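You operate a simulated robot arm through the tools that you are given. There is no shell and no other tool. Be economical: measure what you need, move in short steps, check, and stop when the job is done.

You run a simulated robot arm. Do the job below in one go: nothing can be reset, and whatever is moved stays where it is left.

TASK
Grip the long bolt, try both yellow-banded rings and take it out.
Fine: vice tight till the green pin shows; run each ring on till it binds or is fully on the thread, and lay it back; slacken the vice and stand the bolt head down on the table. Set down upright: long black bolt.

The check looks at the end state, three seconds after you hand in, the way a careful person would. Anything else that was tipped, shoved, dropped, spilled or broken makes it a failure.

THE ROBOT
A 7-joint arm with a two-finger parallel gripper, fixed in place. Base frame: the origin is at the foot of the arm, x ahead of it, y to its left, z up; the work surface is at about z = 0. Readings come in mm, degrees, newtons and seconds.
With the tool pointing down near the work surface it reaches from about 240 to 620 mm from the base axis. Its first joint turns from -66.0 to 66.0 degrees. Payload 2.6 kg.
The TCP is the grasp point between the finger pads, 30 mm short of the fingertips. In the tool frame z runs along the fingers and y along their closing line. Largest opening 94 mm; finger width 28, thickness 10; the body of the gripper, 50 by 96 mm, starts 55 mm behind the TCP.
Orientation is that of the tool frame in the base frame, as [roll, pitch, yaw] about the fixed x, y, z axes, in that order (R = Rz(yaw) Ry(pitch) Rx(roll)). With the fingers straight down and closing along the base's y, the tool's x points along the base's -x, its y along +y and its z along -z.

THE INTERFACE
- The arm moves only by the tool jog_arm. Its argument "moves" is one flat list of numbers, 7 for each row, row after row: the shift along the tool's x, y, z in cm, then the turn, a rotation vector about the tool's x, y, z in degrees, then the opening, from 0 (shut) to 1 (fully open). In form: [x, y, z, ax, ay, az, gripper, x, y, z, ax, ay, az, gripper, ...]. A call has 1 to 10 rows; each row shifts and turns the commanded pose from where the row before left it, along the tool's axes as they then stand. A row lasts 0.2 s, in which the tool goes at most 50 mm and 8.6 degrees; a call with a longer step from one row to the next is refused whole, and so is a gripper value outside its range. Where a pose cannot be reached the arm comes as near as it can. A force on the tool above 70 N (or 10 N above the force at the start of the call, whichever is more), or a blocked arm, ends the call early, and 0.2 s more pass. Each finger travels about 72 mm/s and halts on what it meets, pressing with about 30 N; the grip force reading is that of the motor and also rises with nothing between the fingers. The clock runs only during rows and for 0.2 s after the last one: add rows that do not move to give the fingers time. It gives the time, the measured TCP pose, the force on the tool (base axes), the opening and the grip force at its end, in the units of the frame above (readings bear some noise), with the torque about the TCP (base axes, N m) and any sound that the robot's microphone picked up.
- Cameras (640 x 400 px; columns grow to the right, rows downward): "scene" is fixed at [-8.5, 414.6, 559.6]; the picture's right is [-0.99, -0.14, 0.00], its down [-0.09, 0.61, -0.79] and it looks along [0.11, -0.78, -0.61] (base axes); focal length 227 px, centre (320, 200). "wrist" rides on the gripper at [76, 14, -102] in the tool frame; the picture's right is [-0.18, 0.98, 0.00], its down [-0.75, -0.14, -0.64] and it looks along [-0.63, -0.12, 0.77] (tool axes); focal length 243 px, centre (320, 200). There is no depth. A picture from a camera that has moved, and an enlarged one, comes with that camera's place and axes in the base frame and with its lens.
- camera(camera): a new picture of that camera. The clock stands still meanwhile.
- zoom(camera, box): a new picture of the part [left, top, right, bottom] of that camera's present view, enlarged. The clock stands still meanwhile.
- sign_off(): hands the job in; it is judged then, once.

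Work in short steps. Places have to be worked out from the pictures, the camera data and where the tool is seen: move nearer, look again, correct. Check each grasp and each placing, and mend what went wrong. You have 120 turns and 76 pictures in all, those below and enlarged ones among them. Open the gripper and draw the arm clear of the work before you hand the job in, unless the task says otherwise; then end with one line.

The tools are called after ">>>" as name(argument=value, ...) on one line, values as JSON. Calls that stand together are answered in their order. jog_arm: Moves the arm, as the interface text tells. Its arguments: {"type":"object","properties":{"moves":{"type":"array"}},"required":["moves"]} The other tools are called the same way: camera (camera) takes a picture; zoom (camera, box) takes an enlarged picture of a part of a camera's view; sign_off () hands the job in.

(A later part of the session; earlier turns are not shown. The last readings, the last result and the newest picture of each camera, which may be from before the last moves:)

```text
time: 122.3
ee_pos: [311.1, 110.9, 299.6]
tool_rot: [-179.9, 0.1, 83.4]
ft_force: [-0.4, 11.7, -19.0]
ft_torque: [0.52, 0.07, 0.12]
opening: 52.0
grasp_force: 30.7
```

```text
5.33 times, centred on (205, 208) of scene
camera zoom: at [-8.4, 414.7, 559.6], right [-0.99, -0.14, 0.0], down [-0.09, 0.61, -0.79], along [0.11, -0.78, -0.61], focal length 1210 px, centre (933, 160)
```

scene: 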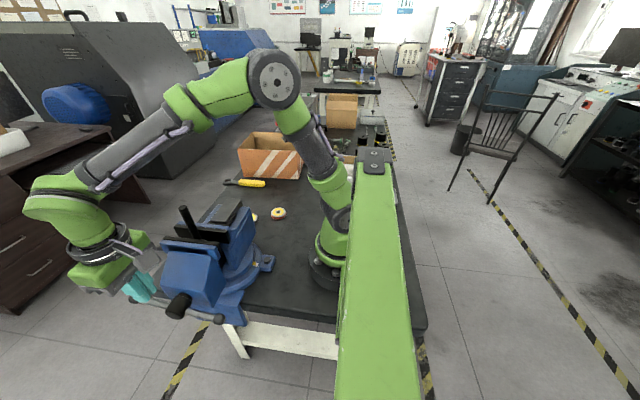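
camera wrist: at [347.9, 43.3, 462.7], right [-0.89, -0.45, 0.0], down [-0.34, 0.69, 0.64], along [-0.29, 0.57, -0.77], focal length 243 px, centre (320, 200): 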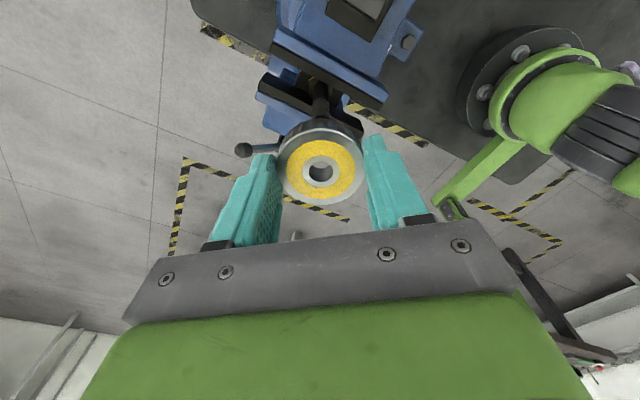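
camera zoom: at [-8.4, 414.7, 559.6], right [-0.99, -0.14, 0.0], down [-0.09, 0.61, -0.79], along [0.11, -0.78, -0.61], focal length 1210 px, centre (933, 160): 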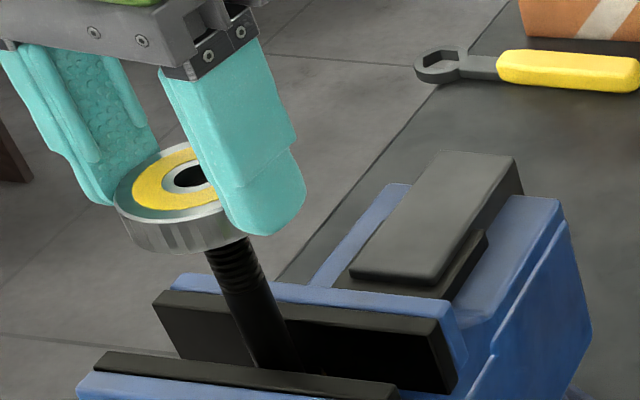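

The hole has dropped about 8 mm over this 224° stroke, so the lead is about 13 mm per turn. I release, wind back while lowering 4 mm and nudging +y, and regrip for the next stroke with more feed.

>>> jog_arm(moves=[0, 0, 0, 0, 0, 0, 0.6, 0, 0, 0, 0, 0, 0, 0.66, 0.06, 0, 0.2, 0, 0, -8.6, 0.66, 0, 0, 0.2, 0, 0, -8.6, 0.66, 0, 0, 0, 0, 0, -8.6, 0.66, 0, 0, 0, 0, 0, -8.6, 0.66, 0, 0, 0, 0, 0, -8.6, 0.66, 0, 0, 0, 0, 0, -8.6, 0.66, 0, 0, 0, 0, 0, -8.6, 0.66, 0, 0, 0, 0, 0, -8.6, 0.66])

>>> jog_arm(moves=[0, 0, 0, 0, 0, -8.6, 0.66, 0, 0, 0, 0, 0, -8.6, 0.66, 0, 0, 0, 0, 0, -8.6, 0.66, 0, 0, 0, 0, 0, -8.6, 0.66, 0, 0, 0, 0, 0, -8.6, 0.66, 0, 0, 0, 0, 0, -8.6, 0.66, 0, 0, 0, 0, 0, -8.6, 0.66, 0, 0, 0, 0, 0, -8.6, 0.66, 0, 0, 0, 0, 0, -8.6, 0.66, 0, 0, 0, 0, 0, -8.6, 0.66])

>>> jog_arm(moves=[0, 0, 0, 0, 0, -8.6, 0.66, 0, 0, 0, 0, 0, -8.6, 0.66, 0, 0, 0, 0, 0, -8.6, 0.66, 0, 0, 0, 0, 0, -8.6, 0.66, 0, 0, 0, 0, 0, -8.6, 0.66, 0, 0, 0, 0, 0, -8.6, 0.66, 0, 0, 0, 0, 0, -8.6, 0.66, 0, 0, 0, 0, 0, -8.6, 0.66, 0, 0, 0, 0, 0, 0, 0.66])

>>> zoom(camera="wrist", box=[220, 60, 420, 240])

```text
time: 124.5
ee_pos: [311.6, 111.6, 295.5]
tool_rot: [-179.9, -0.1, 152.5]
ft_force: [-0.2, 0.7, 0.1]
ft_torque: [0.0, -0.02, 0.0]
opening: 62.1
grasp_force: 0.1
```

```text
time: 126.7
ee_pos: [310.5, 112.1, 294.4]
tool_rot: [180.0, -0.1, -121.6]
ft_force: [0.2, 0.0, 0.4]
ft_torque: [0.01, 0.02, 0.0]
opening: 62.2
grasp_force: 0.0
```

```text
time: 128.7
ee_pos: [313.1, 111.3, 294.7]
tool_rot: [180.0, 0.0, -52.7]
ft_force: [-0.3, 0.3, -0.3]
ft_torque: [0.03, 0.01, 0.02]
opening: 62.1
grasp_force: 0.1
```

```text
2.22 times, centred on (320, 150) of wrist
camera zoom: at [346.8, 43.0, 397.9], right [-0.89, -0.45, 0.0], down [-0.34, 0.69, 0.64], along [-0.29, 0.57, -0.77], focal length 539 px, centre (320, 311)
```

zoom: 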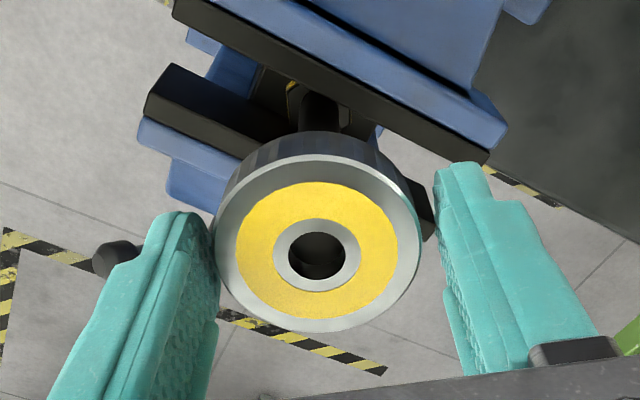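

The ring is about 1.5 mm off toward tool −y. I correct, regrip and run the second stroke with 0.03 cm feed per row.

>>> jog_arm(moves=[0, -0.15, 0, 0, 0, 0, 0.66, 0, 0, 0, 0, 0, 0, 0.5, 0, 0, 0, 0, 0, 0, 0.5, 0, 0, 0.03, 0, 0, 8.6, 0.5, 0, 0, 0.03, 0, 0, 8.6, 0.5, 0, 0, 0.03, 0, 0, 8.6, 0.5, 0, 0, 0.03, 0, 0, 8.6, 0.5, 0, 0, 0.03, 0, 0, 8.6, 0.5, 0, 0, 0.03, 0, 0, 8.6, 0.5])

>>> jog_arm(moves=[0, 0, 0.03, 0, 0, 8.6, 0.5, 0, 0, 0.03, 0, 0, 8.6, 0.5, 0, 0, 0.03, 0, 0, 8.6, 0.5, 0, 0, 0.03, 0, 0, 8.6, 0.5, 0, 0, 0.03, 0, 0, 8.6, 0.5, 0, 0, 0.03, 0, 0, 8.6, 0.5, 0, 0, 0.03, 0, 0, 8.6, 0.5, 0, 0, 0.03, 0, 0, 8.6, 0.5, 0, 0, 0.03, 0, 0, 8.6, 0.5, 0, 0, 0.03, 0, 0, 8.6, 0.5])

>>> jog_arm(moves=[0, 0, 0.03, 0, 0, 8.6, 0.5, 0, 0, 0.03, 0, 0, 8.6, 0.5, 0, 0, 0.03, 0, 0, 8.6, 0.5, 0, 0, 0.03, 0, 0, 8.6, 0.5, 0, 0, 0.03, 0, 0, 8.6, 0.5, 0, 0, 0.03, 0, 0, 8.6, 0.5, 0, 0, 0.03, 0, 0, 8.6, 0.5, 0, 0, 0.03, 0, 0, 8.6, 0.5, 0, 0, 0.03, 0, 0, 8.6, 0.5, 0, 0, 0.03, 0, 0, 8.6, 0.5])

>>> zoom(camera="scene", box=[160, 170, 250, 245])

```text
time: 130.7
ee_pos: [312.0, 111.9, 293.5]
tool_rot: [180.0, 0.0, -104.6]
ft_force: [0.0, -8.6, -8.8]
ft_torque: [-0.78, 0.14, 0.05]
opening: 53.2
grasp_force: 30.3
```

```text
time: 132.9
ee_pos: [312.5, 112.9, 288.4]
tool_rot: [-180.0, -0.1, 169.5]
ft_force: [-5.8, -0.9, -6.2]
ft_torque: [-0.19, 0.7, 0.05]
opening: 53.2
grasp_force: 30.0
```

```text
time: 135.1
ee_pos: [312.7, 111.8, 286.0]
tool_rot: [-179.9, 0.1, 83.4]
ft_force: [-4.5, -3.1, -12.1]
ft_torque: [-0.75, 0.46, 0.04]
opening: 53.1
grasp_force: 30.2
```

```text
5.33 times, centred on (205, 208) of scene
camera zoom: at [-8.5, 414.6, 559.6], right [-0.99, -0.14, 0.0], down [-0.09, 0.61, -0.79], along [0.11, -0.78, -0.61], focal length 1210 px, centre (933, 160)
```

zoom: 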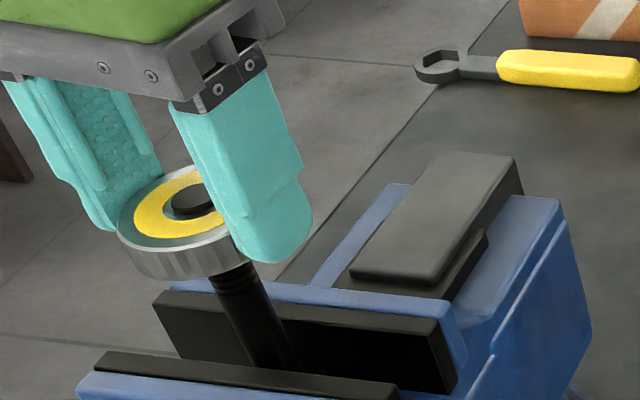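

The bolt tip now protrudes a few mm above the ring with very low torque. I run one more partial stroke so the ring is surely past the plain tip and fully on the thread.

>>> jog_arm(moves=[0, 0, 0, 0, 0, 0, 0.6, 0, 0, 0, 0, 0, 0, 0.66, 0, 0, 0, 0, 0, -8.6, 0.66, 0, 0, 0, 0, 0, -8.6, 0.66, 0, 0, 0, 0, 0, -8.6, 0.66, 0, 0, 0, 0, 0, -8.6, 0.66, 0, 0, 0, 0, 0, -8.6, 0.66, 0, 0, 0, 0, 0, -8.6, 0.66, 0, 0, 0, 0, 0, -8.6, 0.66, 0, 0, 0, 0, 0, -8.6, 0.66])

>>> jog_arm(moves=[0, 0, 0, 0, 0, -8.6, 0.66, 0, 0, 0, 0, 0, -8.6, 0.66, 0, 0, 0, 0, 0, -8.6, 0.66, 0, 0, 0, 0, 0, -8.6, 0.66, 0, 0, 0, 0, 0, -8.6, 0.66, 0, 0, 0, 0, 0, -8.6, 0.66, 0, 0, 0, 0, 0, -8.6, 0.66, 0, 0, 0, 0, 0, 0, 0.5, 0, 0, 0, 0, 0, 0, 0.5, 0, 0, 0, 0, 0, 0, 0.5])

>>> jog_arm(moves=[0, 0, 0.03, 0, 0, 8.6, 0.5, 0, 0, 0.03, 0, 0, 8.6, 0.5, 0, 0, 0.03, 0, 0, 8.6, 0.5, 0, 0, 0.03, 0, 0, 8.6, 0.5, 0, 0, 0.03, 0, 0, 8.6, 0.5, 0, 0, 0.03, 0, 0, 8.6, 0.5, 0, 0, 0.03, 0, 0, 8.6, 0.5])

>>> jog_arm(moves=[0, 0, 0.03, 0, 0, 8.6, 0.5, 0, 0, 0.03, 0, 0, 8.6, 0.5, 0, 0, 0.03, 0, 0, 8.6, 0.5, 0, 0, 0.03, 0, 0, 8.6, 0.5, 0, 0, 0.03, 0, 0, 8.6, 0.5, 0, 0, 0.03, 0, 0, 8.6, 0.5, 0, 0, 0.03, 0, 0, 8.6, 0.5])

>>> zoom(camera="scene", box=[160, 170, 250, 245])

```text
time: 137.3
ee_pos: [312.6, 112.5, 288.2]
tool_rot: [-179.9, -0.1, 152.6]
ft_force: [0.0, 0.8, -0.7]
ft_torque: [0.01, 0.0, -0.05]
opening: 61.9
grasp_force: 0.0
```

```text
time: 139.5
ee_pos: [313.7, 113.1, 287.4]
tool_rot: [180.0, -0.1, -147.5]
ft_force: [-2.0, 2.0, 2.1]
ft_torque: [0.11, 0.08, -0.01]
opening: 52.9
grasp_force: 29.8
```

```text
time: 141.1
ee_pos: [311.8, 111.6, 284.9]
tool_rot: [-179.8, 0.0, 152.2]
ft_force: [0.1, -2.8, -2.6]
ft_torque: [-0.4, 0.03, 0.04]
opening: 52.7
grasp_force: 29.9
```

```text
time: 142.7
ee_pos: [311.8, 111.1, 282.7]
tool_rot: [-179.8, 0.1, 92.0]
ft_force: [-3.1, -6.4, -9.8]
ft_torque: [-0.87, 0.33, 0.07]
opening: 53.0
grasp_force: 30.1
```

```text
5.33 times, centred on (205, 208) of scene
camera zoom: at [-8.5, 414.6, 559.6], right [-0.99, -0.14, 0.0], down [-0.09, 0.61, -0.79], along [0.11, -0.78, -0.61], focal length 1210 px, centre (933, 160)
```

zoom: 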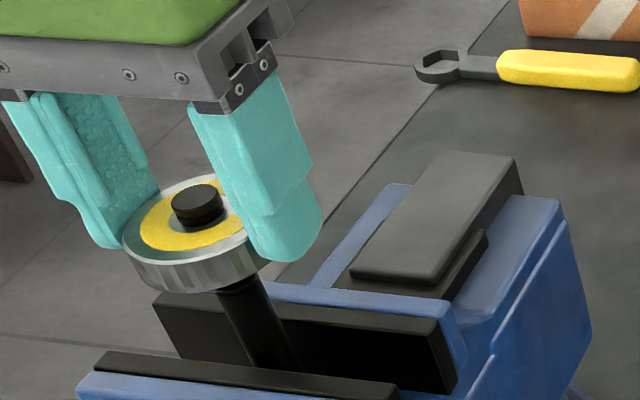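

The bolt stands about 7 mm proud of the ring with low torque, so the dark ring is fully on the thread. I unscrew it now: counter-clockwise with matching lift.

>>> jog_arm(moves=[0, 0, -0.03, 0, 0, -8.6, 0.5, 0, 0, -0.03, 0, 0, -8.6, 0.5, 0, 0, -0.03, 0, 0, -8.6, 0.5, 0, 0, -0.03, 0, 0, -8.6, 0.5, 0, 0, -0.03, 0, 0, -8.6, 0.5, 0, 0, -0.03, 0, 0, -8.6, 0.5, 0, 0, -0.03, 0, 0, -8.6, 0.5, 0, 0, -0.03, 0, 0, -8.6, 0.5, 0, 0, -0.03, 0, 0, -8.6, 0.5, 0, 0, -0.03, 0, 0, -8.6, 0.5])

>>> jog_arm(moves=[0, 0, -0.03, 0, 0, -8.6, 0.5, 0, 0, -0.03, 0, 0, -8.6, 0.5, 0, 0, -0.03, 0, 0, -8.6, 0.5, 0, 0, -0.03, 0, 0, -8.6, 0.5, 0, 0, -0.03, 0, 0, -8.6, 0.5, 0, 0, -0.03, 0, 0, -8.6, 0.5, 0, 0, -0.03, 0, 0, -8.6, 0.5, 0, 0, -0.03, 0, 0, -8.6, 0.5, 0, 0, -0.03, 0, 0, -8.6, 0.5, 0, 0, -0.03, 0, 0, -8.6, 0.5])

>>> jog_arm(moves=[0, 0, -0.03, 0, 0, -8.6, 0.5, 0, 0, -0.03, 0, 0, -8.6, 0.5, 0, 0, -0.03, 0, 0, -8.6, 0.5, 0, 0, -0.03, 0, 0, -8.6, 0.5, 0, 0, -0.03, 0, 0, -8.6, 0.5])

```text
time: 144.9
ee_pos: [311.8, 113.1, 287.7]
tool_rot: [-179.9, 0.1, 178.3]
ft_force: [-5.1, -0.1, 0.5]
ft_torque: [-0.09, 0.45, -0.04]
opening: 52.6
grasp_force: 30.0
```

```text
time: 147.1
ee_pos: [311.4, 113.4, 289.4]
tool_rot: [179.8, -0.1, -95.6]
ft_force: [-1.3, 9.2, 2.2]
ft_torque: [0.95, 0.12, -0.03]
opening: 52.3
grasp_force: 29.9
```

```text
time: 148.3
ee_pos: [312.6, 111.4, 291.1]
tool_rot: [179.8, 0.0, -52.6]
ft_force: [-6.0, 5.3, 12.4]
ft_torque: [0.48, 0.71, -0.09]
opening: 52.7
grasp_force: 30.0
```

Unscrewing smoothly. I release, raise 4 mm for a lower hold, wind forward, regrip and continue.

>>> jog_arm(moves=[0, 0, 0, 0, 0, 0, 0.6, 0, 0, 0, 0, 0, 0, 0.66, 0, 0, -0.2, 0, 0, 8.6, 0.66, 0, 0, -0.2, 0, 0, 8.6, 0.66, 0, 0, 0, 0, 0, 8.6, 0.66, 0, 0, 0, 0, 0, 8.6, 0.66, 0, 0, 0, 0, 0, 8.6, 0.66, 0, 0, 0, 0, 0, 8.6, 0.66, 0, 0, 0, 0, 0, 8.6, 0.66, 0, 0, 0, 0, 0, 8.6, 0.66])

>>> jog_arm(moves=[0, 0, 0, 0, 0, 8.6, 0.66, 0, 0, 0, 0, 0, 8.6, 0.66, 0, 0, 0, 0, 0, 8.6, 0.66, 0, 0, 0, 0, 0, 8.6, 0.66, 0, 0, 0, 0, 0, 8.6, 0.66, 0, 0, 0, 0, 0, 8.6, 0.66, 0, 0, 0, 0, 0, 8.6, 0.66, 0, 0, 0, 0, 0, 8.6, 0.66, 0, 0, 0, 0, 0, 8.6, 0.66, 0, 0, 0, 0, 0, 8.6, 0.66])

>>> jog_arm(moves=[0, 0, 0, 0, 0, 8.6, 0.66, 0, 0, 0, 0, 0, 8.6, 0.66, 0, 0, 0, 0, 0, 8.6, 0.66, 0, 0, 0, 0, 0, 8.6, 0.66, 0, 0, 0, 0, 0, 8.6, 0.66, 0, 0, 0, 0, 0, 8.6, 0.66, 0, 0, 0, 0, 0, 8.6, 0.66, 0, 0, 0, 0, 0, 0, 0.5, 0, 0, 0, 0, 0, 0, 0.5, 0, 0, 0, 0, 0, 0, 0.5])

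>>> jog_arm(moves=[0, 0, -0.03, 0, 0, -8.6, 0.5, 0, 0, -0.03, 0, 0, -8.6, 0.5, 0, 0, -0.03, 0, 0, -8.6, 0.5, 0, 0, -0.03, 0, 0, -8.6, 0.5, 0, 0, -0.03, 0, 0, -8.6, 0.5, 0, 0, -0.03, 0, 0, -8.6, 0.5, 0, 0, -0.03, 0, 0, -8.6, 0.5, 0, 0, -0.03, 0, 0, -8.6, 0.5, 0, 0, -0.03, 0, 0, -8.6, 0.5, 0, 0, -0.03, 0, 0, -8.6, 0.5])

>>> jog_arm(moves=[0, 0, -0.03, 0, 0, -8.6, 0.5, 0, 0, -0.03, 0, 0, -8.6, 0.5, 0, 0, -0.03, 0, 0, -8.6, 0.5, 0, 0, -0.03, 0, 0, -8.6, 0.5, 0, 0, -0.03, 0, 0, -8.6, 0.5, 0, 0, -0.03, 0, 0, -8.6, 0.5, 0, 0, -0.03, 0, 0, -8.6, 0.5])

>>> zoom(camera="scene", box=[160, 170, 250, 245])

```text
time: 150.5
ee_pos: [313.1, 111.9, 294.9]
tool_rot: [-179.9, -0.1, -121.8]
ft_force: [-0.4, 0.6, -0.8]
ft_torque: [0.05, 0.0, 0.0]
opening: 62.1
grasp_force: 0.0
```

```text
time: 152.7
ee_pos: [313.4, 112.8, 293.3]
tool_rot: [-179.8, 0.1, 152.2]
ft_force: [-0.5, -0.3, -0.5]
ft_torque: [-0.01, 0.0, 0.01]
opening: 61.9
grasp_force: 0.1
```

```text
time: 154.9
ee_pos: [313.7, 111.4, 294.3]
tool_rot: [-179.9, 0.2, 92.2]
ft_force: [2.5, 0.6, 0.5]
ft_torque: [-0.05, -0.24, -0.05]
opening: 53.2
grasp_force: 30.3
```

```text
time: 157.1
ee_pos: [312.0, 112.9, 296.7]
tool_rot: [180.0, 0.0, 178.5]
ft_force: [-3.0, 5.4, 4.0]
ft_torque: [0.58, 0.37, -0.08]
opening: 53.4
grasp_force: 30.4
```

```text
time: 158.7
ee_pos: [312.1, 112.3, 301.2]
tool_rot: [-180.0, -0.1, -121.4]
ft_force: [1.0, 9.3, -2.0]
ft_torque: [1.14, -0.14, -0.08]
opening: 53.2
grasp_force: 29.8
```

```text
5.33 times, centred on (205, 208) of scene
camera zoom: at [-8.5, 414.6, 559.6], right [-0.99, -0.14, 0.0], down [-0.09, 0.61, -0.79], along [0.11, -0.78, -0.61], focal length 1210 px, centre (933, 160)
```

zoom: 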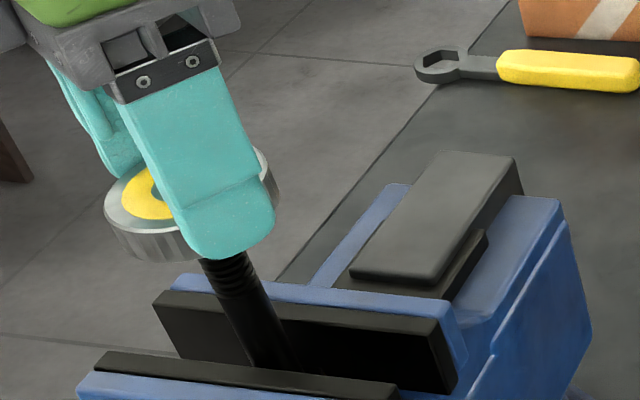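

The ring is rising well. I finish this stroke, then one more cycle to free it.

>>> jog_arm(moves=[0, 0, -0.03, 0, 0, -8.6, 0.5, 0, 0, -0.03, 0, 0, -8.6, 0.5, 0, 0, -0.03, 0, 0, -8.6, 0.5, 0, 0, -0.03, 0, 0, -8.6, 0.5, 0, 0, -0.03, 0, 0, -8.6, 0.5, 0, 0, -0.03, 0, 0, -8.6, 0.5, 0, 0, -0.03, 0, 0, -8.6, 0.5, 0, 0, -0.03, 0, 0, -8.6, 0.5])

>>> jog_arm(moves=[0, 0, 0, 0, 0, 0, 0.6, 0, 0, 0, 0, 0, 0, 0.66, 0, 0, 0, 0, 0, 8.6, 0.66, 0, 0, 0, 0, 0, 8.6, 0.66, 0, 0, 0, 0, 0, 8.6, 0.66, 0, 0, 0, 0, 0, 8.6, 0.66, 0, 0, 0, 0, 0, 8.6, 0.66, 0, 0, 0, 0, 0, 8.6, 0.66, 0, 0, 0, 0, 0, 8.6, 0.66, 0, 0, 0, 0, 0, 8.6, 0.66])

>>> jog_arm(moves=[0, 0, 0, 0, 0, 8.6, 0.66, 0, 0, 0, 0, 0, 8.6, 0.66, 0, 0, 0, 0, 0, 8.6, 0.66, 0, 0, 0, 0, 0, 8.6, 0.66, 0, 0, 0, 0, 0, 8.6, 0.66, 0, 0, 0, 0, 0, 8.6, 0.66, 0, 0, 0, 0, 0, 8.6, 0.66, 0, 0, 0, 0, 0, 0, 0.5, 0, 0, 0, 0, 0, 0, 0.5, 0, 0, 0, 0, 0, 0, 0.5])

>>> jog_arm(moves=[0, 0, -0.03, 0, 0, -8.6, 0.5, 0, 0, -0.03, 0, 0, -8.6, 0.5, 0, 0, -0.03, 0, 0, -8.6, 0.5, 0, 0, -0.03, 0, 0, -8.6, 0.5, 0, 0, -0.03, 0, 0, -8.6, 0.5, 0, 0, -0.03, 0, 0, -8.6, 0.5, 0, 0, -0.03, 0, 0, -8.6, 0.5])

>>> jog_arm(moves=[0, 0, -0.03, 0, 0, -8.6, 0.5, 0, 0, -0.03, 0, 0, -8.6, 0.5, 0, 0, -0.03, 0, 0, -8.6, 0.5, 0, 0, -0.03, 0, 0, -8.6, 0.5, 0, 0, -0.03, 0, 0, -8.6, 0.5, 0, 0, -0.03, 0, 0, -8.6, 0.5, 0, 0, -0.03, 0, 0, -8.6, 0.5])

```text
time: 160.5
ee_pos: [311.9, 112.4, 303.5]
tool_rot: [-180.0, -0.1, -52.7]
ft_force: [-2.6, 4.0, 19.6]
ft_torque: [0.37, 0.36, -0.14]
opening: 53.3
grasp_force: 29.9
```

```text
time: 162.7
ee_pos: [313.9, 111.7, 302.3]
tool_rot: [-179.9, -0.1, -121.7]
ft_force: [0.3, 0.0, 0.0]
ft_torque: [-0.02, 0.0, -0.04]
opening: 62.0
grasp_force: 0.0
```

```text
time: 164.9
ee_pos: [313.3, 112.8, 302.4]
tool_rot: [179.9, -0.2, 178.2]
ft_force: [2.0, 0.8, 0.4]
ft_torque: [0.06, -0.11, -0.02]
opening: 52.8
grasp_force: 29.9
```

```text
time: 166.5
ee_pos: [312.5, 112.7, 305.3]
tool_rot: [179.9, 0.0, -121.5]
ft_force: [-2.1, 7.8, 4.6]
ft_torque: [1.04, 0.29, -0.05]
opening: 53.1
grasp_force: 29.7
```

```text
time: 168.1
ee_pos: [313.1, 112.2, 307.5]
tool_rot: [180.0, 0.0, -61.3]
ft_force: [-3.9, 6.2, 16.6]
ft_torque: [0.53, 0.4, -0.11]
opening: 52.7
grasp_force: 29.7
```

About 550° have been undone and the ring has risen about 21 mm. I try lifting gently to see if it is free.

>>> jog_arm(moves=[0, 0, -0.1, 0, 0, -8.6, 0.5, 0, 0, -0.1, 0, 0, 0, 0.5, 0, 0, -0.1, 0, 0, 0, 0.5, 0, 0, 0, 0, 0, 0, 0.5])

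```text
time: 169.1
ee_pos: [313.6, 111.8, 309.2]
tool_rot: [179.9, -0.1, -52.8]
ft_force: [0.3, -0.8, -1.6]
ft_torque: [0.01, 0.03, 0.0]
opening: 52.5
grasp_force: 30.4
```

Only the ring's weight is left. I lift it clear.

>>> jog_arm(moves=[0, 0, -0.3, 0, 0, 0, 0.5, 0, 0, -0.5, 0, 0, 0, 0.5, 0, 0, -1.5, 0, 0, 0, 0.5, 0, 0, -3, 0, 0, 0, 0.5, 0, 0, 0, 0, 0, 0, 0.5])

>>> zoom(camera="scene", box=[140, 150, 260, 250])

```text
time: 170.3
ee_pos: [311.7, 113.3, 362.5]
tool_rot: [179.9, 0.0, -52.8]
ft_force: [0.2, 0.0, -1.2]
ft_torque: [-0.01, -0.02, 0.01]
opening: 52.7
grasp_force: 30.4
```

```text
4.00 times, centred on (200, 200) of scene
camera zoom: at [-8.5, 414.6, 559.6], right [-0.99, -0.14, 0.0], down [-0.09, 0.61, -0.79], along [0.11, -0.78, -0.61], focal length 908 px, centre (800, 200)
```

zoom: 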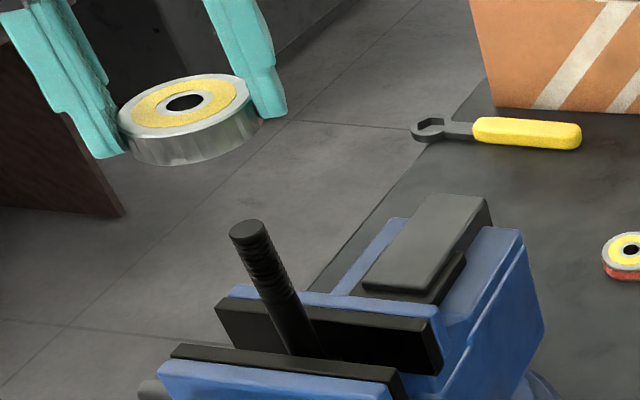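

The ring is free and held with its bottom below the fingertips. I rotate to yaw 180 and carry it back to (323.5,-139.5).

>>> jog_arm(moves=[0, 0, -2, 0, 0, 8.6, 0.5, 0, 0, 0, 0, 0, 8.6, 0.5, 0, 0, 0, 0, 0, 8.6, 0.5, 0, 0, 0, 0, 0, 8.6, 0.5, 0, 0, 0, 0, 0, 8.6, 0.5, 0, 0, 0, 0, 0, 8.6, 0.5, 0, 0, 0, 0, 0, 8.6, 0.5, 0, 0, 0, 0, 0, 8.6, 0.5, 0, 0, 0, 0, 0, 8.6, 0.5, 0, 0, 0, 0, 0, 8.6, 0.5])

>>> jog_arm(moves=[0, 0, 0, 0, 0, 8.6, 0.5, 0, 0, 0, 0, 0, 8.6, 0.5, 0, 0, 0, 0, 0, 8.6, 0.5, 0, 0, 0, 0, 0, 8.6, 0.5, 0, 0, 0, 0, 0, 6.8, 0.5, 0, 0, 0, 0, 0, 0, 0.5])

>>> jog_arm(moves=[-0.2, -4.2, 0, 0, 0, 0, 0.5, -0.2, -4.2, 0, 0, 0, 0, 0.5, -0.2, -4.2, 0, 0, 0, 0, 0.5, -0.2, -4.2, 0, 0, 0, 0, 0.5, -0.2, -4.2, 0, 0, 0, 0, 0.5, -0.15, -4.2, 0, 0, 0, 0, 0.5, 0, 0, 0, 0, 0, 0, 0.5, 0, 0, 0, 0, 0, 0, 0.5])

```text
time: 172.5
ee_pos: [312.0, 111.7, 382.7]
tool_rot: [180.0, -0.1, -139.0]
ft_force: [-0.1, -0.6, -1.5]
ft_torque: [-0.05, 0.0, 0.02]
opening: 52.8
grasp_force: 30.2
```

```text
time: 173.9
ee_pos: [313.3, 113.4, 382.7]
tool_rot: [-179.8, -0.1, 179.8]
ft_force: [0.9, 0.3, -2.3]
ft_torque: [-0.02, 0.0, 0.02]
opening: 52.6
grasp_force: 29.5
```

```text
time: 175.7
ee_pos: [324.4, -139.4, 382.7]
tool_rot: [180.0, -0.1, -180.0]
ft_force: [-0.8, -0.4, -2.2]
ft_torque: [-0.01, 0.01, 0.01]
opening: 52.8
grasp_force: 30.1
```

Above its old place. I descend to about z=45 and then step down.

>>> jog_arm(moves=[0, 0, 4.8, 0, 0, 0, 0.5, 0, 0, 4.8, 0, 0, 0, 0.5, 0, 0, 4.8, 0, 0, 0, 0.5, 0, 0, 4.8, 0, 0, 0, 0.5, 0, 0, 4.8, 0, 0, 0, 0.5, 0, 0, 4.8, 0, 0, 0, 0.5, 0, 0, 4, 0, 0, 0, 0.5, 0, 0, 0.9, 0, 0, 0, 0.5, 0, 0, 0, 0, 0, 0, 0.5])

>>> jog_arm(moves=[0, 0, 0.3, 0, 0, 0, 0.5, 0, 0, 0.2, 0, 0, 0, 0.5, 0, 0, 0, 0, 0, 0, 0.5])

>>> jog_arm(moves=[0, 0, 0.2, 0, 0, 0, 0.5, 0, 0, 0, 0, 0, 0, 0.5])

```text
time: 177.7
ee_pos: [323.1, -139.8, 43.4]
tool_rot: [-180.0, -0.1, 180.0]
ft_force: [0.0, -0.6, -1.4]
ft_torque: [-0.01, 0.01, -0.04]
opening: 52.4
grasp_force: 30.0
```

```text
time: 178.5
ee_pos: [323.6, -139.9, 40.7]
tool_rot: [180.0, -0.1, 180.0]
ft_force: [-0.7, -0.6, -2.0]
ft_torque: [-0.03, -0.01, -0.01]
opening: 52.6
grasp_force: 30.1
```

```text
time: 179.1
ee_pos: [323.1, -140.2, 37.7]
tool_rot: [-179.9, -0.2, 180.0]
ft_force: [-1.1, 0.0, -1.5]
ft_torque: [0.0, 0.02, -0.01]
opening: 52.4
grasp_force: 30.3
```

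Commanded height is about 38, so I continue in 1 mm steps.

>>> jog_arm(moves=[0, 0, 0.1, 0, 0, 0, 0.5, 0, 0, 0, 0, 0, 0, 0.5])

>>> jog_arm(moves=[0, 0, 0.1, 0, 0, 0, 0.5, 0, 0, 0, 0, 0, 0, 0.5])

>>> jog_arm(moves=[0, 0, 0.1, 0, 0, 0, 0.5, 0, 0, 0, 0, 0, 0, 0.5])

>>> jog_arm(moves=[0, 0, 0.1, 0, 0, 0, 0.5, 0, 0, 0, 0, 0, 0, 0.5])

```text
time: 179.7
ee_pos: [324.0, -139.9, 37.2]
tool_rot: [180.0, 0.0, -179.9]
ft_force: [-0.6, 0.4, -1.8]
ft_torque: [-0.02, -0.01, -0.03]
opening: 52.7
grasp_force: 30.2
```

```text
time: 180.3
ee_pos: [324.2, -139.3, 35.4]
tool_rot: [-179.9, -0.1, 180.0]
ft_force: [0.3, 0.0, -1.9]
ft_torque: [0.0, 0.03, 0.0]
opening: 52.8
grasp_force: 30.1
```

```text
time: 180.9
ee_pos: [323.8, -140.5, 34.4]
tool_rot: [-179.8, -0.1, 180.0]
ft_force: [-0.8, 1.1, -1.9]
ft_torque: [0.01, -0.01, 0.01]
opening: 52.7
grasp_force: 30.5
```

```text
time: 181.5
ee_pos: [322.7, -138.7, 34.2]
tool_rot: [-179.8, 0.0, 180.0]
ft_force: [-0.1, 0.1, -2.1]
ft_torque: [-0.03, 0.0, -0.02]
opening: 52.6
grasp_force: 29.7
```

>>> jog_arm(moves=[0, 0, 0.1, 0, 0, 0, 0.5, 0, 0, 0, 0, 0, 0, 0.5])

>>> jog_arm(moves=[0, 0, 0.1, 0, 0, 0, 0.5, 0, 0, 0, 0, 0, 0, 0.5])

>>> jog_arm(moves=[0, 0, 0.08, 0, 0, 0, 0.5, 0, 0, 0, 0, 0, 0, 0.5])

```text
time: 182.1
ee_pos: [324.2, -139.0, 32.6]
tool_rot: [-179.9, -0.1, -180.0]
ft_force: [0.5, -0.2, -1.6]
ft_torque: [0.02, 0.01, 0.04]
opening: 52.7
grasp_force: 29.8
```

```text
time: 182.7
ee_pos: [323.4, -139.4, 32.5]
tool_rot: [-179.9, -0.1, -179.9]
ft_force: [0.0, 0.3, -1.8]
ft_torque: [-0.04, 0.0, -0.01]
opening: 52.7
grasp_force: 29.7
```

```text
time: 183.3
ee_pos: [324.2, -138.8, 31.5]
tool_rot: [179.9, -0.1, 180.0]
ft_force: [-2.2, 0.4, 18.4]
ft_torque: [0.13, 0.6, -0.09]
opening: 52.4
grasp_force: 29.8
```

Contact. I release and rise, then look down at both rings.

>>> jog_arm(moves=[0, 0, -0.05, 0, 0, 0, 0.5, 0, 0, 0, 0, 0, 0, 0.58, 0, 0, 0, 0, 0, 0, 0.66, 0, 0, 0, 0, 0, 0, 0.72, 0, 0, -3, 0, 0, 0, 0.75, 0, 0, -4.5, 0, 0, 0, 0.75, 0, 0, -4.5, 0, 0, 0, 0.75, 0, 0, -4.5, 0, 0, 0, 0.75, 0, 0, -4.5, 0, 0, 0, 0.75, 0, 0, -4.5, 0, 0, 0, 0.75])

>>> camera(camera="wrist")

```text
time: 185.5
ee_pos: [324.7, -137.6, 289.7]
tool_rot: [180.0, 0.0, -180.0]
ft_force: [0.1, 0.4, 0.3]
ft_torque: [-0.01, 0.02, 0.0]
opening: 70.6
grasp_force: 0.0
```

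```text
13 pictures are left
camera wrist: at [248.1, -122.8, 391.4], right [0.18, 0.98, 0.0], down [0.75, -0.14, 0.64], along [0.63, -0.12, -0.77], focal length 243 px, centre (320, 200)
```

wrist: 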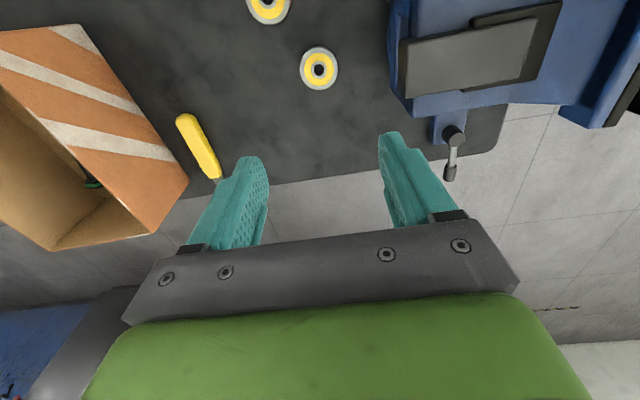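

Both rings lie flat in their places. Next I slacken the vice by pushing the raised +x handle end (ball about (367,232,170)) back down. I close the fingers, travel around the bolt at height, and turn to yaw 90.

>>> jog_arm(moves=[0, 0, -4, 0, 0, 0, 0.5, -3.7, 0, -4, 0, 0, 0, 0, -3.8, 0, 0, 0, 0, 0, 0, 0, 4.72, 0, 0, 0, 0, 0, 0, 4.72, 0, 0, 0, 0, 0, 0, 4.72, 0, 0, 0, 0, 0, 0, 4.72, 0, 0, 0, 0, 0, 0, 4.72, 0, 0, 0, 0, 0, 0, 4.72, 0, 0, 0, 0, 0, 0, 4.72, 0, 0, 0, 0, 0])

>>> jog_arm(moves=[0, 4.75, 0, 0, 0, 0, 0, 0, 0, 0, 0, 0, 8.6, 0, 0, 0, 0, 0, 0, 8.6, 0, 0, 0, 0, 0, 0, 8.6, 0, 0, 0, 0, 0, 0, 8.6, 0, 0, 0, 0, 0, 0, 8.6, 0, 0, 0, 0, 0, 0, 8.6, 0, 0, 0, 0, 0, 0, 8.6, 0, 0, 0, 0, 0, 0, 8.6, 0, 0, 0, 0, 0, 0, 8.6, 0])

>>> jog_arm(moves=[0, 0, 0, 0, 0, 8.6, 0, 0, 0, 0, 0, 0, 4, 0, 0, 0, 0, 0, 0, 0, 0])

```text
refused: row 2 steps farther than a row can; nothing moved
```

```text
time: 187.7
ee_pos: [325.6, -91.8, 287.3]
tool_rot: [-180.0, -0.1, 102.4]
ft_force: [0.1, -0.3, 0.6]
ft_torque: [0.03, -0.01, -0.01]
opening: 0.3
grasp_force: 30.3
```

```text
time: 188.5
ee_pos: [324.8, -91.1, 286.8]
tool_rot: [-179.9, -0.1, 89.9]
ft_force: [0.7, 0.3, 0.4]
ft_torque: [0.01, -0.01, -0.04]
opening: 0.1
grasp_force: 30.2
```

The first call was refused for too long a step, while the rotation ran in place harmlessly. I redo the travel in the yaw-90 frame.

>>> jog_arm(moves=[0, 0, -4, 0, 0, 0, 0, 0, 0, -4, 0, 0, 0, 0, 0, 4, 0, 0, 0, 0, 0, 0, 4, 0, 0, 0, 0, 0, 4.7, 0, 0, 0, 0, 0, 0, 4.7, 0, 0, 0, 0, 0, 0, 4.7, 0, 0, 0, 0, 0, 0, 4.7, 0, 0, 0, 0, 0, 0, 4.7, 0, 0, 0, 0, 0, 0, 4.7, 0, 0, 0, 0, 0, 0])

>>> jog_arm(moves=[4.9, 0, 0, 0, 0, 0, 0, 0, 0, 0, 0, 0, 0, 0])

```text
time: 190.7
ee_pos: [404.6, 191.5, 363.9]
tool_rot: [-180.0, 0.0, 89.8]
ft_force: [-0.5, 0.4, -0.7]
ft_torque: [-0.04, -0.04, 0.02]
opening: 0.1
grasp_force: 29.9
```

```text
time: 191.3
ee_pos: [403.1, 239.2, 364.1]
tool_rot: [-179.9, 0.0, 89.9]
ft_force: [0.4, -0.1, 1.0]
ft_torque: [0.03, 0.01, 0.01]
opening: 0.0
grasp_force: 29.7
```

Now down-left to above the inner side of the raised bar, then a look.

>>> jog_arm(moves=[0.1, -3.6, 0, 0, 0, 0, 0, 0.1, -3.5, 0, 0, 0, 0, 0, 0, 0, 4.8, 0, 0, 0, 0, 0, 0, 4.8, 0, 0, 0, 0, 0, 0, 4.4, 0, 0, 0, 0, 0, 0, 0, 0, 0, 0, 0])

>>> camera(camera="wrist")

```text
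time: 192.7
ee_pos: [332.1, 238.8, 225.3]
tool_rot: [-179.9, 0.0, 89.9]
ft_force: [0.3, 0.1, 0.2]
ft_torque: [0.0, 0.0, 0.02]
opening: 0.0
grasp_force: 30.5
```

```text
12 pictures are left
camera wrist: at [347.6, 316.5, 328.1], right [0.98, -0.18, 0.0], down [-0.14, -0.75, 0.64], along [-0.12, -0.63, -0.77], focal length 243 px, centre (320, 200)
```

wrist: 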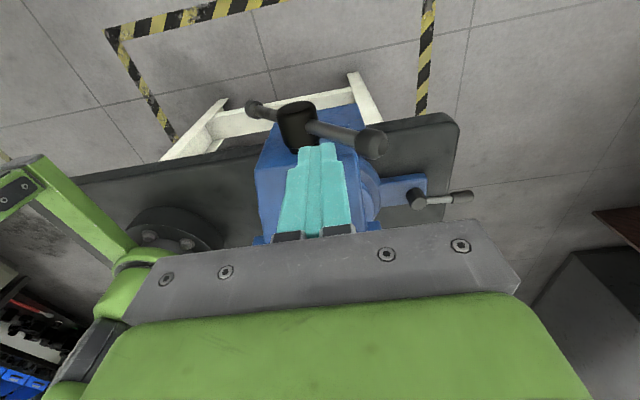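

The ball is at (369,232,173). I push the bar outward and down along its arc.

>>> jog_arm(moves=[0.1, 0.4, 1.5, 0, 0, 0, 0, 0, 0.45, 1.8, 0, 0, 0, 0, 0, 0.6, 0.55, 0, 0, 0, 0, 0, 0.55, 0.55, 0, 0, 0, 0, 0, 0.5, 0.75, 0, 0, 0, 0, 0, 0.5, 0.75, 0, 0, 0, 0, 0, 0.63, 1.7, 0, 0, 0, 0, 0, 0.5, 1.74, 0, 0, 0, 0, 0, -0.1, 1.6, 0, 0, 0, 0])

```text
time: 194.7
ee_pos: [373.2, 241.7, 116.9]
tool_rot: [-180.0, 0.1, 90.1]
ft_force: [1.1, 2.3, 2.2]
ft_torque: [0.03, -0.01, -0.04]
opening: 0.1
grasp_force: 30.3
```

Little resistance, so the vice let go. I check the handle, pin and bolt.

>>> zoom(camera="scene", box=[90, 190, 270, 330])

```text
2.86 times, centred on (180, 260) of scene
camera zoom: at [-8.5, 414.6, 559.6], right [-0.99, -0.14, 0.0], down [-0.09, 0.61, -0.79], along [0.11, -0.78, -0.61], focal length 648 px, centre (720, 29)
```

zoom: 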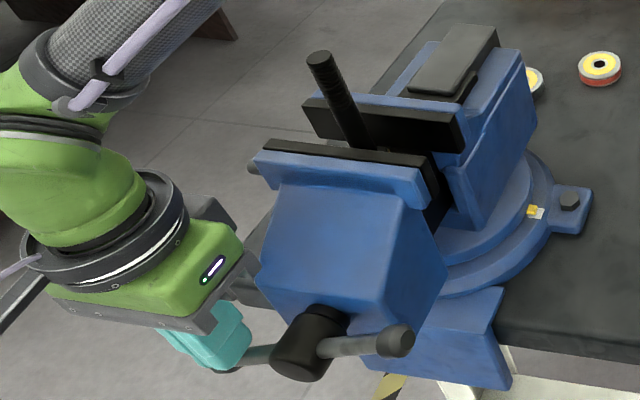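

The pin is hidden again and the vice is slack; the bolt stands with perhaps a slight lean. I lift straight up and move over the bolt to look.

>>> jog_arm(moves=[0, 0, -4, 0, 0, 0, 0, 0, 0, -4.8, 0, 0, 0, 0, 0, 0, -4.8, 0, 0, 0, 0, 0, 0, -4.8, 0, 0, 0, 0, 0, 0, -4.8, 0, 0, 0, 0, 0, 0, -4, 0, 0, 0, 0, -3, -3.1, 0, 0, 0, 0, 0.2, -3, -3.1, 0, 0, 0, 0, 0.4, -3, 0, 0, 0, 0, 0, 0.5, -3, 0, 0, 0, 0, 0, 0.5])

>>> zoom(camera="wrist", box=[220, 20, 420, 200])

```text
time: 196.9
ee_pos: [311.0, 124.1, 389.9]
tool_rot: [-179.9, 0.0, 90.1]
ft_force: [0.2, 0.3, 0.0]
ft_torque: [0.03, -0.03, 0.03]
opening: 46.9
grasp_force: 0.1
```

```text
2.22 times, centred on (320, 110) of wrist
camera zoom: at [326.3, 200.9, 492.0], right [0.98, -0.18, 0.0], down [-0.14, -0.75, 0.64], along [-0.12, -0.63, -0.77], focal length 539 px, centre (320, 400)
```

zoom: 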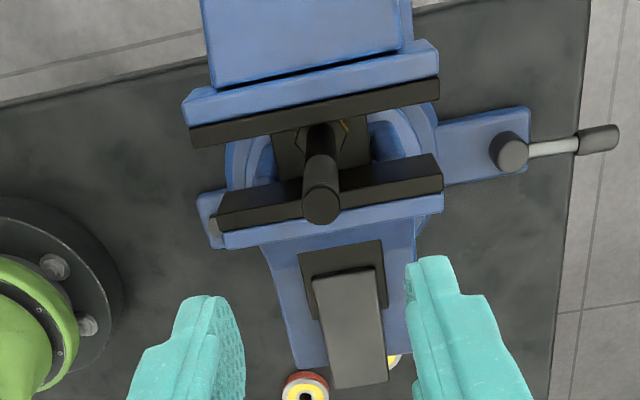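

The bolt's top seems to have moved toward +y, so I take one enlarged scene view to judge its lean.

>>> zoom(camera="scene", box=[160, 195, 240, 255])

```text
6.67 times, centred on (200, 225) of scene
camera zoom: at [-8.5, 414.6, 559.6], right [-0.99, -0.14, 0.0], down [-0.09, 0.61, -0.79], along [0.11, -0.78, -0.61], focal length 1513 px, centre (1120, 33)
```

zoom: 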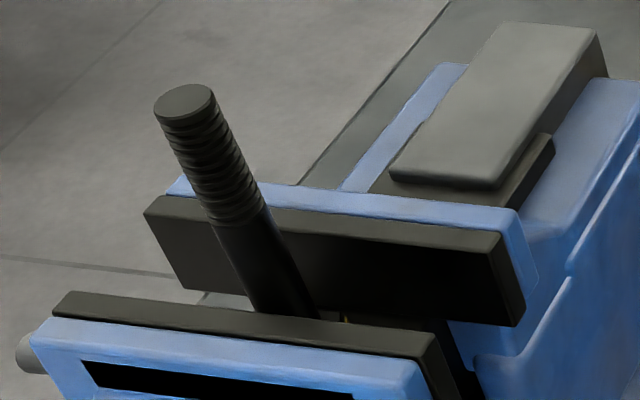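

Both views agree: the bolt stands vertical but has moved to about (312,122), carried by the jaw, with its top at z≈272. I descend over it with open fingers and grip at z≈245.

>>> jog_arm(moves=[-0.2, 0.1, 0, 0, 0, 0, 0.5, 0, 0, 4, 0, 0, 0, 0.5, 0, 0, 4, 0, 0, 0, 0.5, 0, 0, 3.5, 0, 0, 0, 0.5, 0, 0, 3, 0, 0, 0, 0.5, 0, 0, 0, 0, 0, 0, 0.5])

>>> camera(camera="wrist")

```text
time: 198.3
ee_pos: [312.7, 119.7, 244.1]
tool_rot: [-179.9, 0.0, 90.0]
ft_force: [-0.1, 0.2, -0.4]
ft_torque: [0.01, -0.01, 0.01]
opening: 46.9
grasp_force: 0.1
```

```text
8 pictures are left
camera wrist: at [327.3, 197.0, 346.2], right [0.98, -0.18, 0.0], down [-0.14, -0.75, 0.64], along [-0.12, -0.63, -0.77], focal length 243 px, centre (320, 200)
```

wrist: 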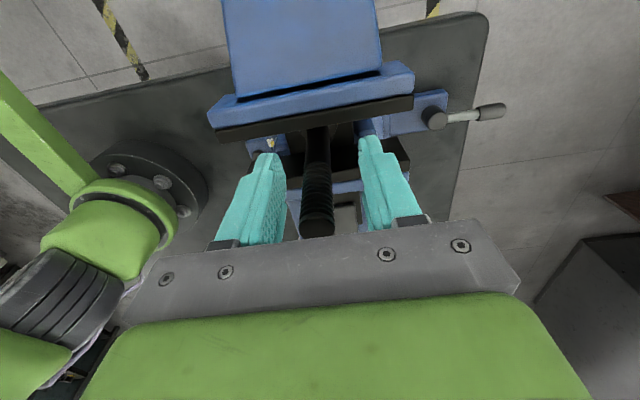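

The bolt is between the fingers at (312,122). I close on it.

>>> jog_arm(moves=[0.1, 0, 0, 0, 0, 0, 0.3, 0, 0, 0, 0, 0, 0, 0.1, 0, 0, 0, 0, 0, 0, 0.1, 0, 0, 0, 0, 0, 0, 0.1, 0, 0, 0, 0, 0, 0, 0.1])

>>> jog_arm(moves=[0, 0, -0.3, 0, 0, 0, 0.1, 0, 0, -0.5, 0, 0, 0, 0.1, 0, 0, 0, 0, 0, 0, 0.1])

```text
time: 199.5
ee_pos: [312.6, 122.0, 243.1]
tool_rot: [-179.9, 0.2, 90.0]
ft_force: [0.6, 0.1, -0.2]
ft_torque: [0.0, -0.1, 0.01]
opening: 15.6
grasp_force: 30.0
```

```text
time: 200.3
ee_pos: [312.0, 119.5, 252.9]
tool_rot: [-179.9, 0.0, 90.1]
ft_force: [-0.3, -0.6, -1.3]
ft_torque: [0.02, -0.02, -0.01]
opening: 15.6
grasp_force: 30.1
```

Gripped at 15.6 mm and it lifts freely with only its own weight. I raise it on out of the jaws.

>>> jog_arm(moves=[0, 0, -1.5, 0, 0, 0, 0.1, 0, 0, -2, 0, 0, 0, 0.1, 0, 0, -2, 0, 0, 0, 0.1, 0, 0, -3, 0, 0, 0, 0.1, 0, 0, -3, 0, 0, 0, 0.1, 0, 0, -4, 0, 0, 0, 0.1, 0, 0, -4, 0, 0, 0, 0.1, 0, 0, 0, 0, 0, 0, 0.1])

>>> camera(camera="scene")

```text
time: 202.1
ee_pos: [311.9, 121.2, 449.1]
tool_rot: [-180.0, 0.1, 90.0]
ft_force: [-0.4, 0.3, -1.5]
ft_torque: [-0.01, 0.03, 0.01]
opening: 15.5
grasp_force: 30.3
```

```text
7 pictures are left
```

scene: 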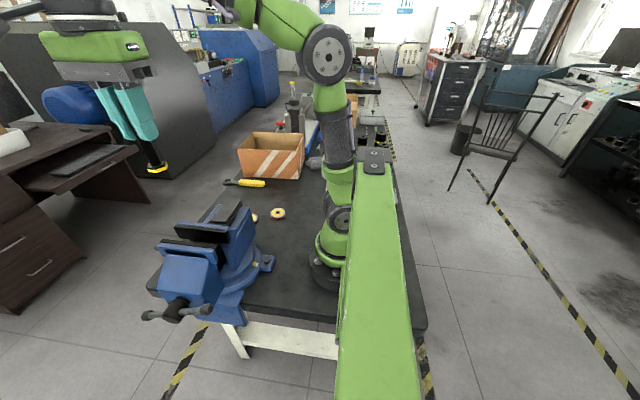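

The bolt is out, with its head bottom about 80 mm below the TCP. I carry it to a clear table spot near (420,-140).

>>> jog_arm(moves=[0, 0, -0.0, 0, 0, 0, 0.1, -3.73, 1.54, 0, 0, 0, 0, 0.1, -3.73, 1.54, 0.5, 0, 0, 0, 0.1, -3.73, 1.54, 0.5, 0, 0, 0, 0.1, -3.73, 1.54, 0.5, 0, 0, 0, 0.1, -3.73, 1.54, 0.5, 0, 0, 0, 0.1, -3.73, 1.54, 0.5, 0, 0, 0, 0.1, -3.73, 1.54, 0.5, 0, 0, 0, 0.1, 0, 0, 0, 0, 0, 0, 0.1])

>>> camera(camera="wrist")

```text
time: 204.1
ee_pos: [421.9, -140.8, 419.4]
tool_rot: [-179.9, 0.2, 90.0]
ft_force: [0.0, 0.3, -1.6]
ft_torque: [-0.01, -0.01, 0.01]
opening: 15.7
grasp_force: 29.9
```

```text
6 pictures are left
camera wrist: at [436.8, -63.8, 521.4], right [0.98, -0.18, 0.0], down [-0.14, -0.75, 0.64], along [-0.12, -0.63, -0.77], focal length 243 px, centre (320, 200)
```

wrist: 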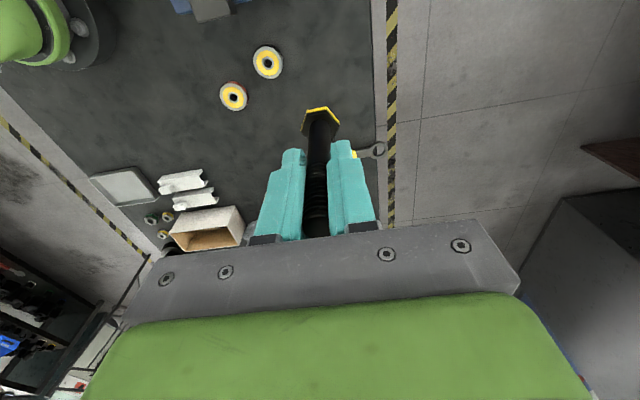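

The spot below at (421,-141) is clear table. I descend to near contact, then step down.

>>> jog_arm(moves=[0, 0, 4.5, 0, 0, 0, 0.1, 0, 0, 4.5, 0, 0, 0, 0.1, 0, 0, 4.5, 0, 0, 0, 0.1, 0, 0, 4.5, 0, 0, 0, 0.1, 0, 0, 4.5, 0, 0, 0, 0.1, 0, 0, 4.5, 0, 0, 0, 0.1, 0, 0, 3.5, 0, 0, 0, 0.1, 0, 0, 1.5, 0, 0, 0, 0.1, 0, 0, 0, 0, 0, 0, 0.1])

>>> jog_arm(moves=[0, 0, 0.5, 0, 0, 0, 0.1, 0, 0, 0, 0, 0, 0, 0.1])

>>> zoom(camera="scene", box=[180, 150, 300, 230])

```text
time: 206.1
ee_pos: [420.4, -140.9, 96.9]
tool_rot: [-179.9, 0.1, 90.0]
ft_force: [-0.5, 0.0, -2.7]
ft_torque: [0.03, 0.03, -0.02]
opening: 15.5
grasp_force: 30.0
```

```text
time: 206.7
ee_pos: [420.6, -141.2, 92.8]
tool_rot: [-179.9, 0.0, 90.0]
ft_force: [-0.8, 0.0, -2.3]
ft_torque: [-0.02, 0.05, -0.04]
opening: 15.3
grasp_force: 29.5
```

```text
5.00 times, centred on (240, 190) of scene
camera zoom: at [-8.5, 414.6, 559.6], right [-0.99, -0.14, 0.0], down [-0.09, 0.61, -0.79], along [0.11, -0.78, -0.61], focal length 1135 px, centre (720, 250)
```

zoom: 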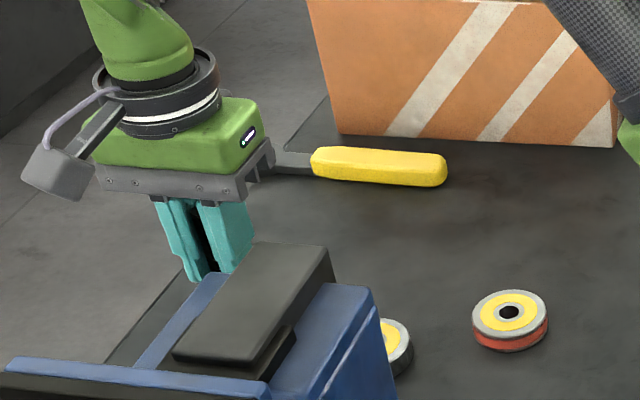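

The vice hides the bolt from this camera, so I go by force and step down 2 mm at a time.

>>> jog_arm(moves=[0, 0, 0.2, 0, 0, 0, 0.1, 0, 0, 0, 0, 0, 0, 0.1])

>>> jog_arm(moves=[0, 0, 0.2, 0, 0, 0, 0.1, 0, 0, 0, 0, 0, 0, 0.1])

>>> jog_arm(moves=[0, 0, 0.2, 0, 0, 0, 0.1, 0, 0, 0, 0, 0, 0, 0.1])

>>> jog_arm(moves=[0, 0, 0.15, 0, 0, 0, 0.1, 0, 0, 0, 0, 0, 0, 0.1])

```text
time: 207.3
ee_pos: [420.2, -139.5, 90.6]
tool_rot: [-179.9, 0.0, 90.0]
ft_force: [0.2, 0.9, -1.6]
ft_torque: [0.04, 0.02, 0.0]
opening: 15.5
grasp_force: 29.8
```

```text
time: 207.9
ee_pos: [420.5, -141.0, 88.0]
tool_rot: [-179.9, 0.1, 90.0]
ft_force: [-0.4, 0.5, -2.6]
ft_torque: [-0.02, 0.02, 0.02]
opening: 15.5
grasp_force: 30.0
```

```text
time: 208.5
ee_pos: [419.7, -140.6, 85.6]
tool_rot: [-180.0, 0.1, 90.0]
ft_force: [0.9, 0.0, 0.8]
ft_torque: [0.07, -0.15, 0.0]
opening: 15.3
grasp_force: 30.2
```

```text
time: 209.1
ee_pos: [420.6, -141.0, 86.0]
tool_rot: [179.9, 0.2, 90.0]
ft_force: [-7.6, 1.5, 23.5]
ft_torque: [0.28, 0.72, 0.0]
opening: 15.5
grasp_force: 30.8
```

The head is on the table at TCP z≈86. I relieve the press, open slowly, and check before lifting.

>>> jog_arm(moves=[0, 0, -0.12, 0, 0, 0, 0.1, 0, 0, 0, 0, 0, 0, 0.1])

>>> jog_arm(moves=[0, 0, 0, 0, 0, 0, 0.19, 0, 0, 0, 0, 0, 0, 0.25, 0, 0, 0, 0, 0, 0, 0.35, 0, 0, 0, 0, 0, 0, 0.5, 0, 0, 0, 0, 0, 0, 0.5])

>>> camera(camera="wrist")

```text
time: 209.7
ee_pos: [420.6, -142.1, 86.0]
tool_rot: [-179.9, 0.1, 90.1]
ft_force: [1.7, -1.0, 11.5]
ft_torque: [-0.05, -0.22, -0.01]
opening: 15.5
grasp_force: 29.8
```

```text
time: 210.9
ee_pos: [420.5, -140.3, 85.9]
tool_rot: [-179.8, 0.1, 90.1]
ft_force: [-0.4, 0.0, -0.1]
ft_torque: [-0.02, 0.02, 0.01]
opening: 47.2
grasp_force: 0.1
```

```text
4 pictures are left
camera wrist: at [435.2, -63.7, 188.9], right [0.98, -0.18, 0.0], down [-0.14, -0.75, 0.64], along [-0.12, -0.63, -0.77], focal length 243 px, centre (320, 200)
```

wrist: 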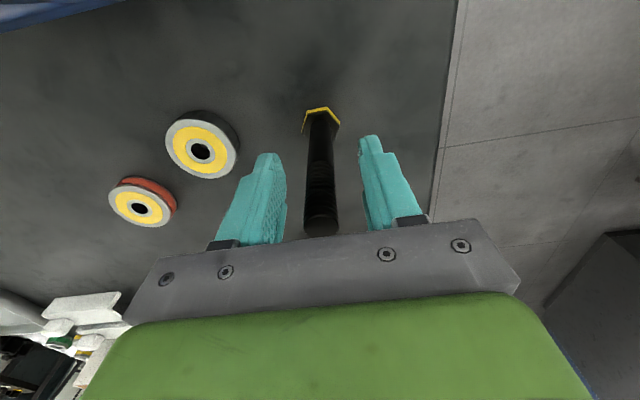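

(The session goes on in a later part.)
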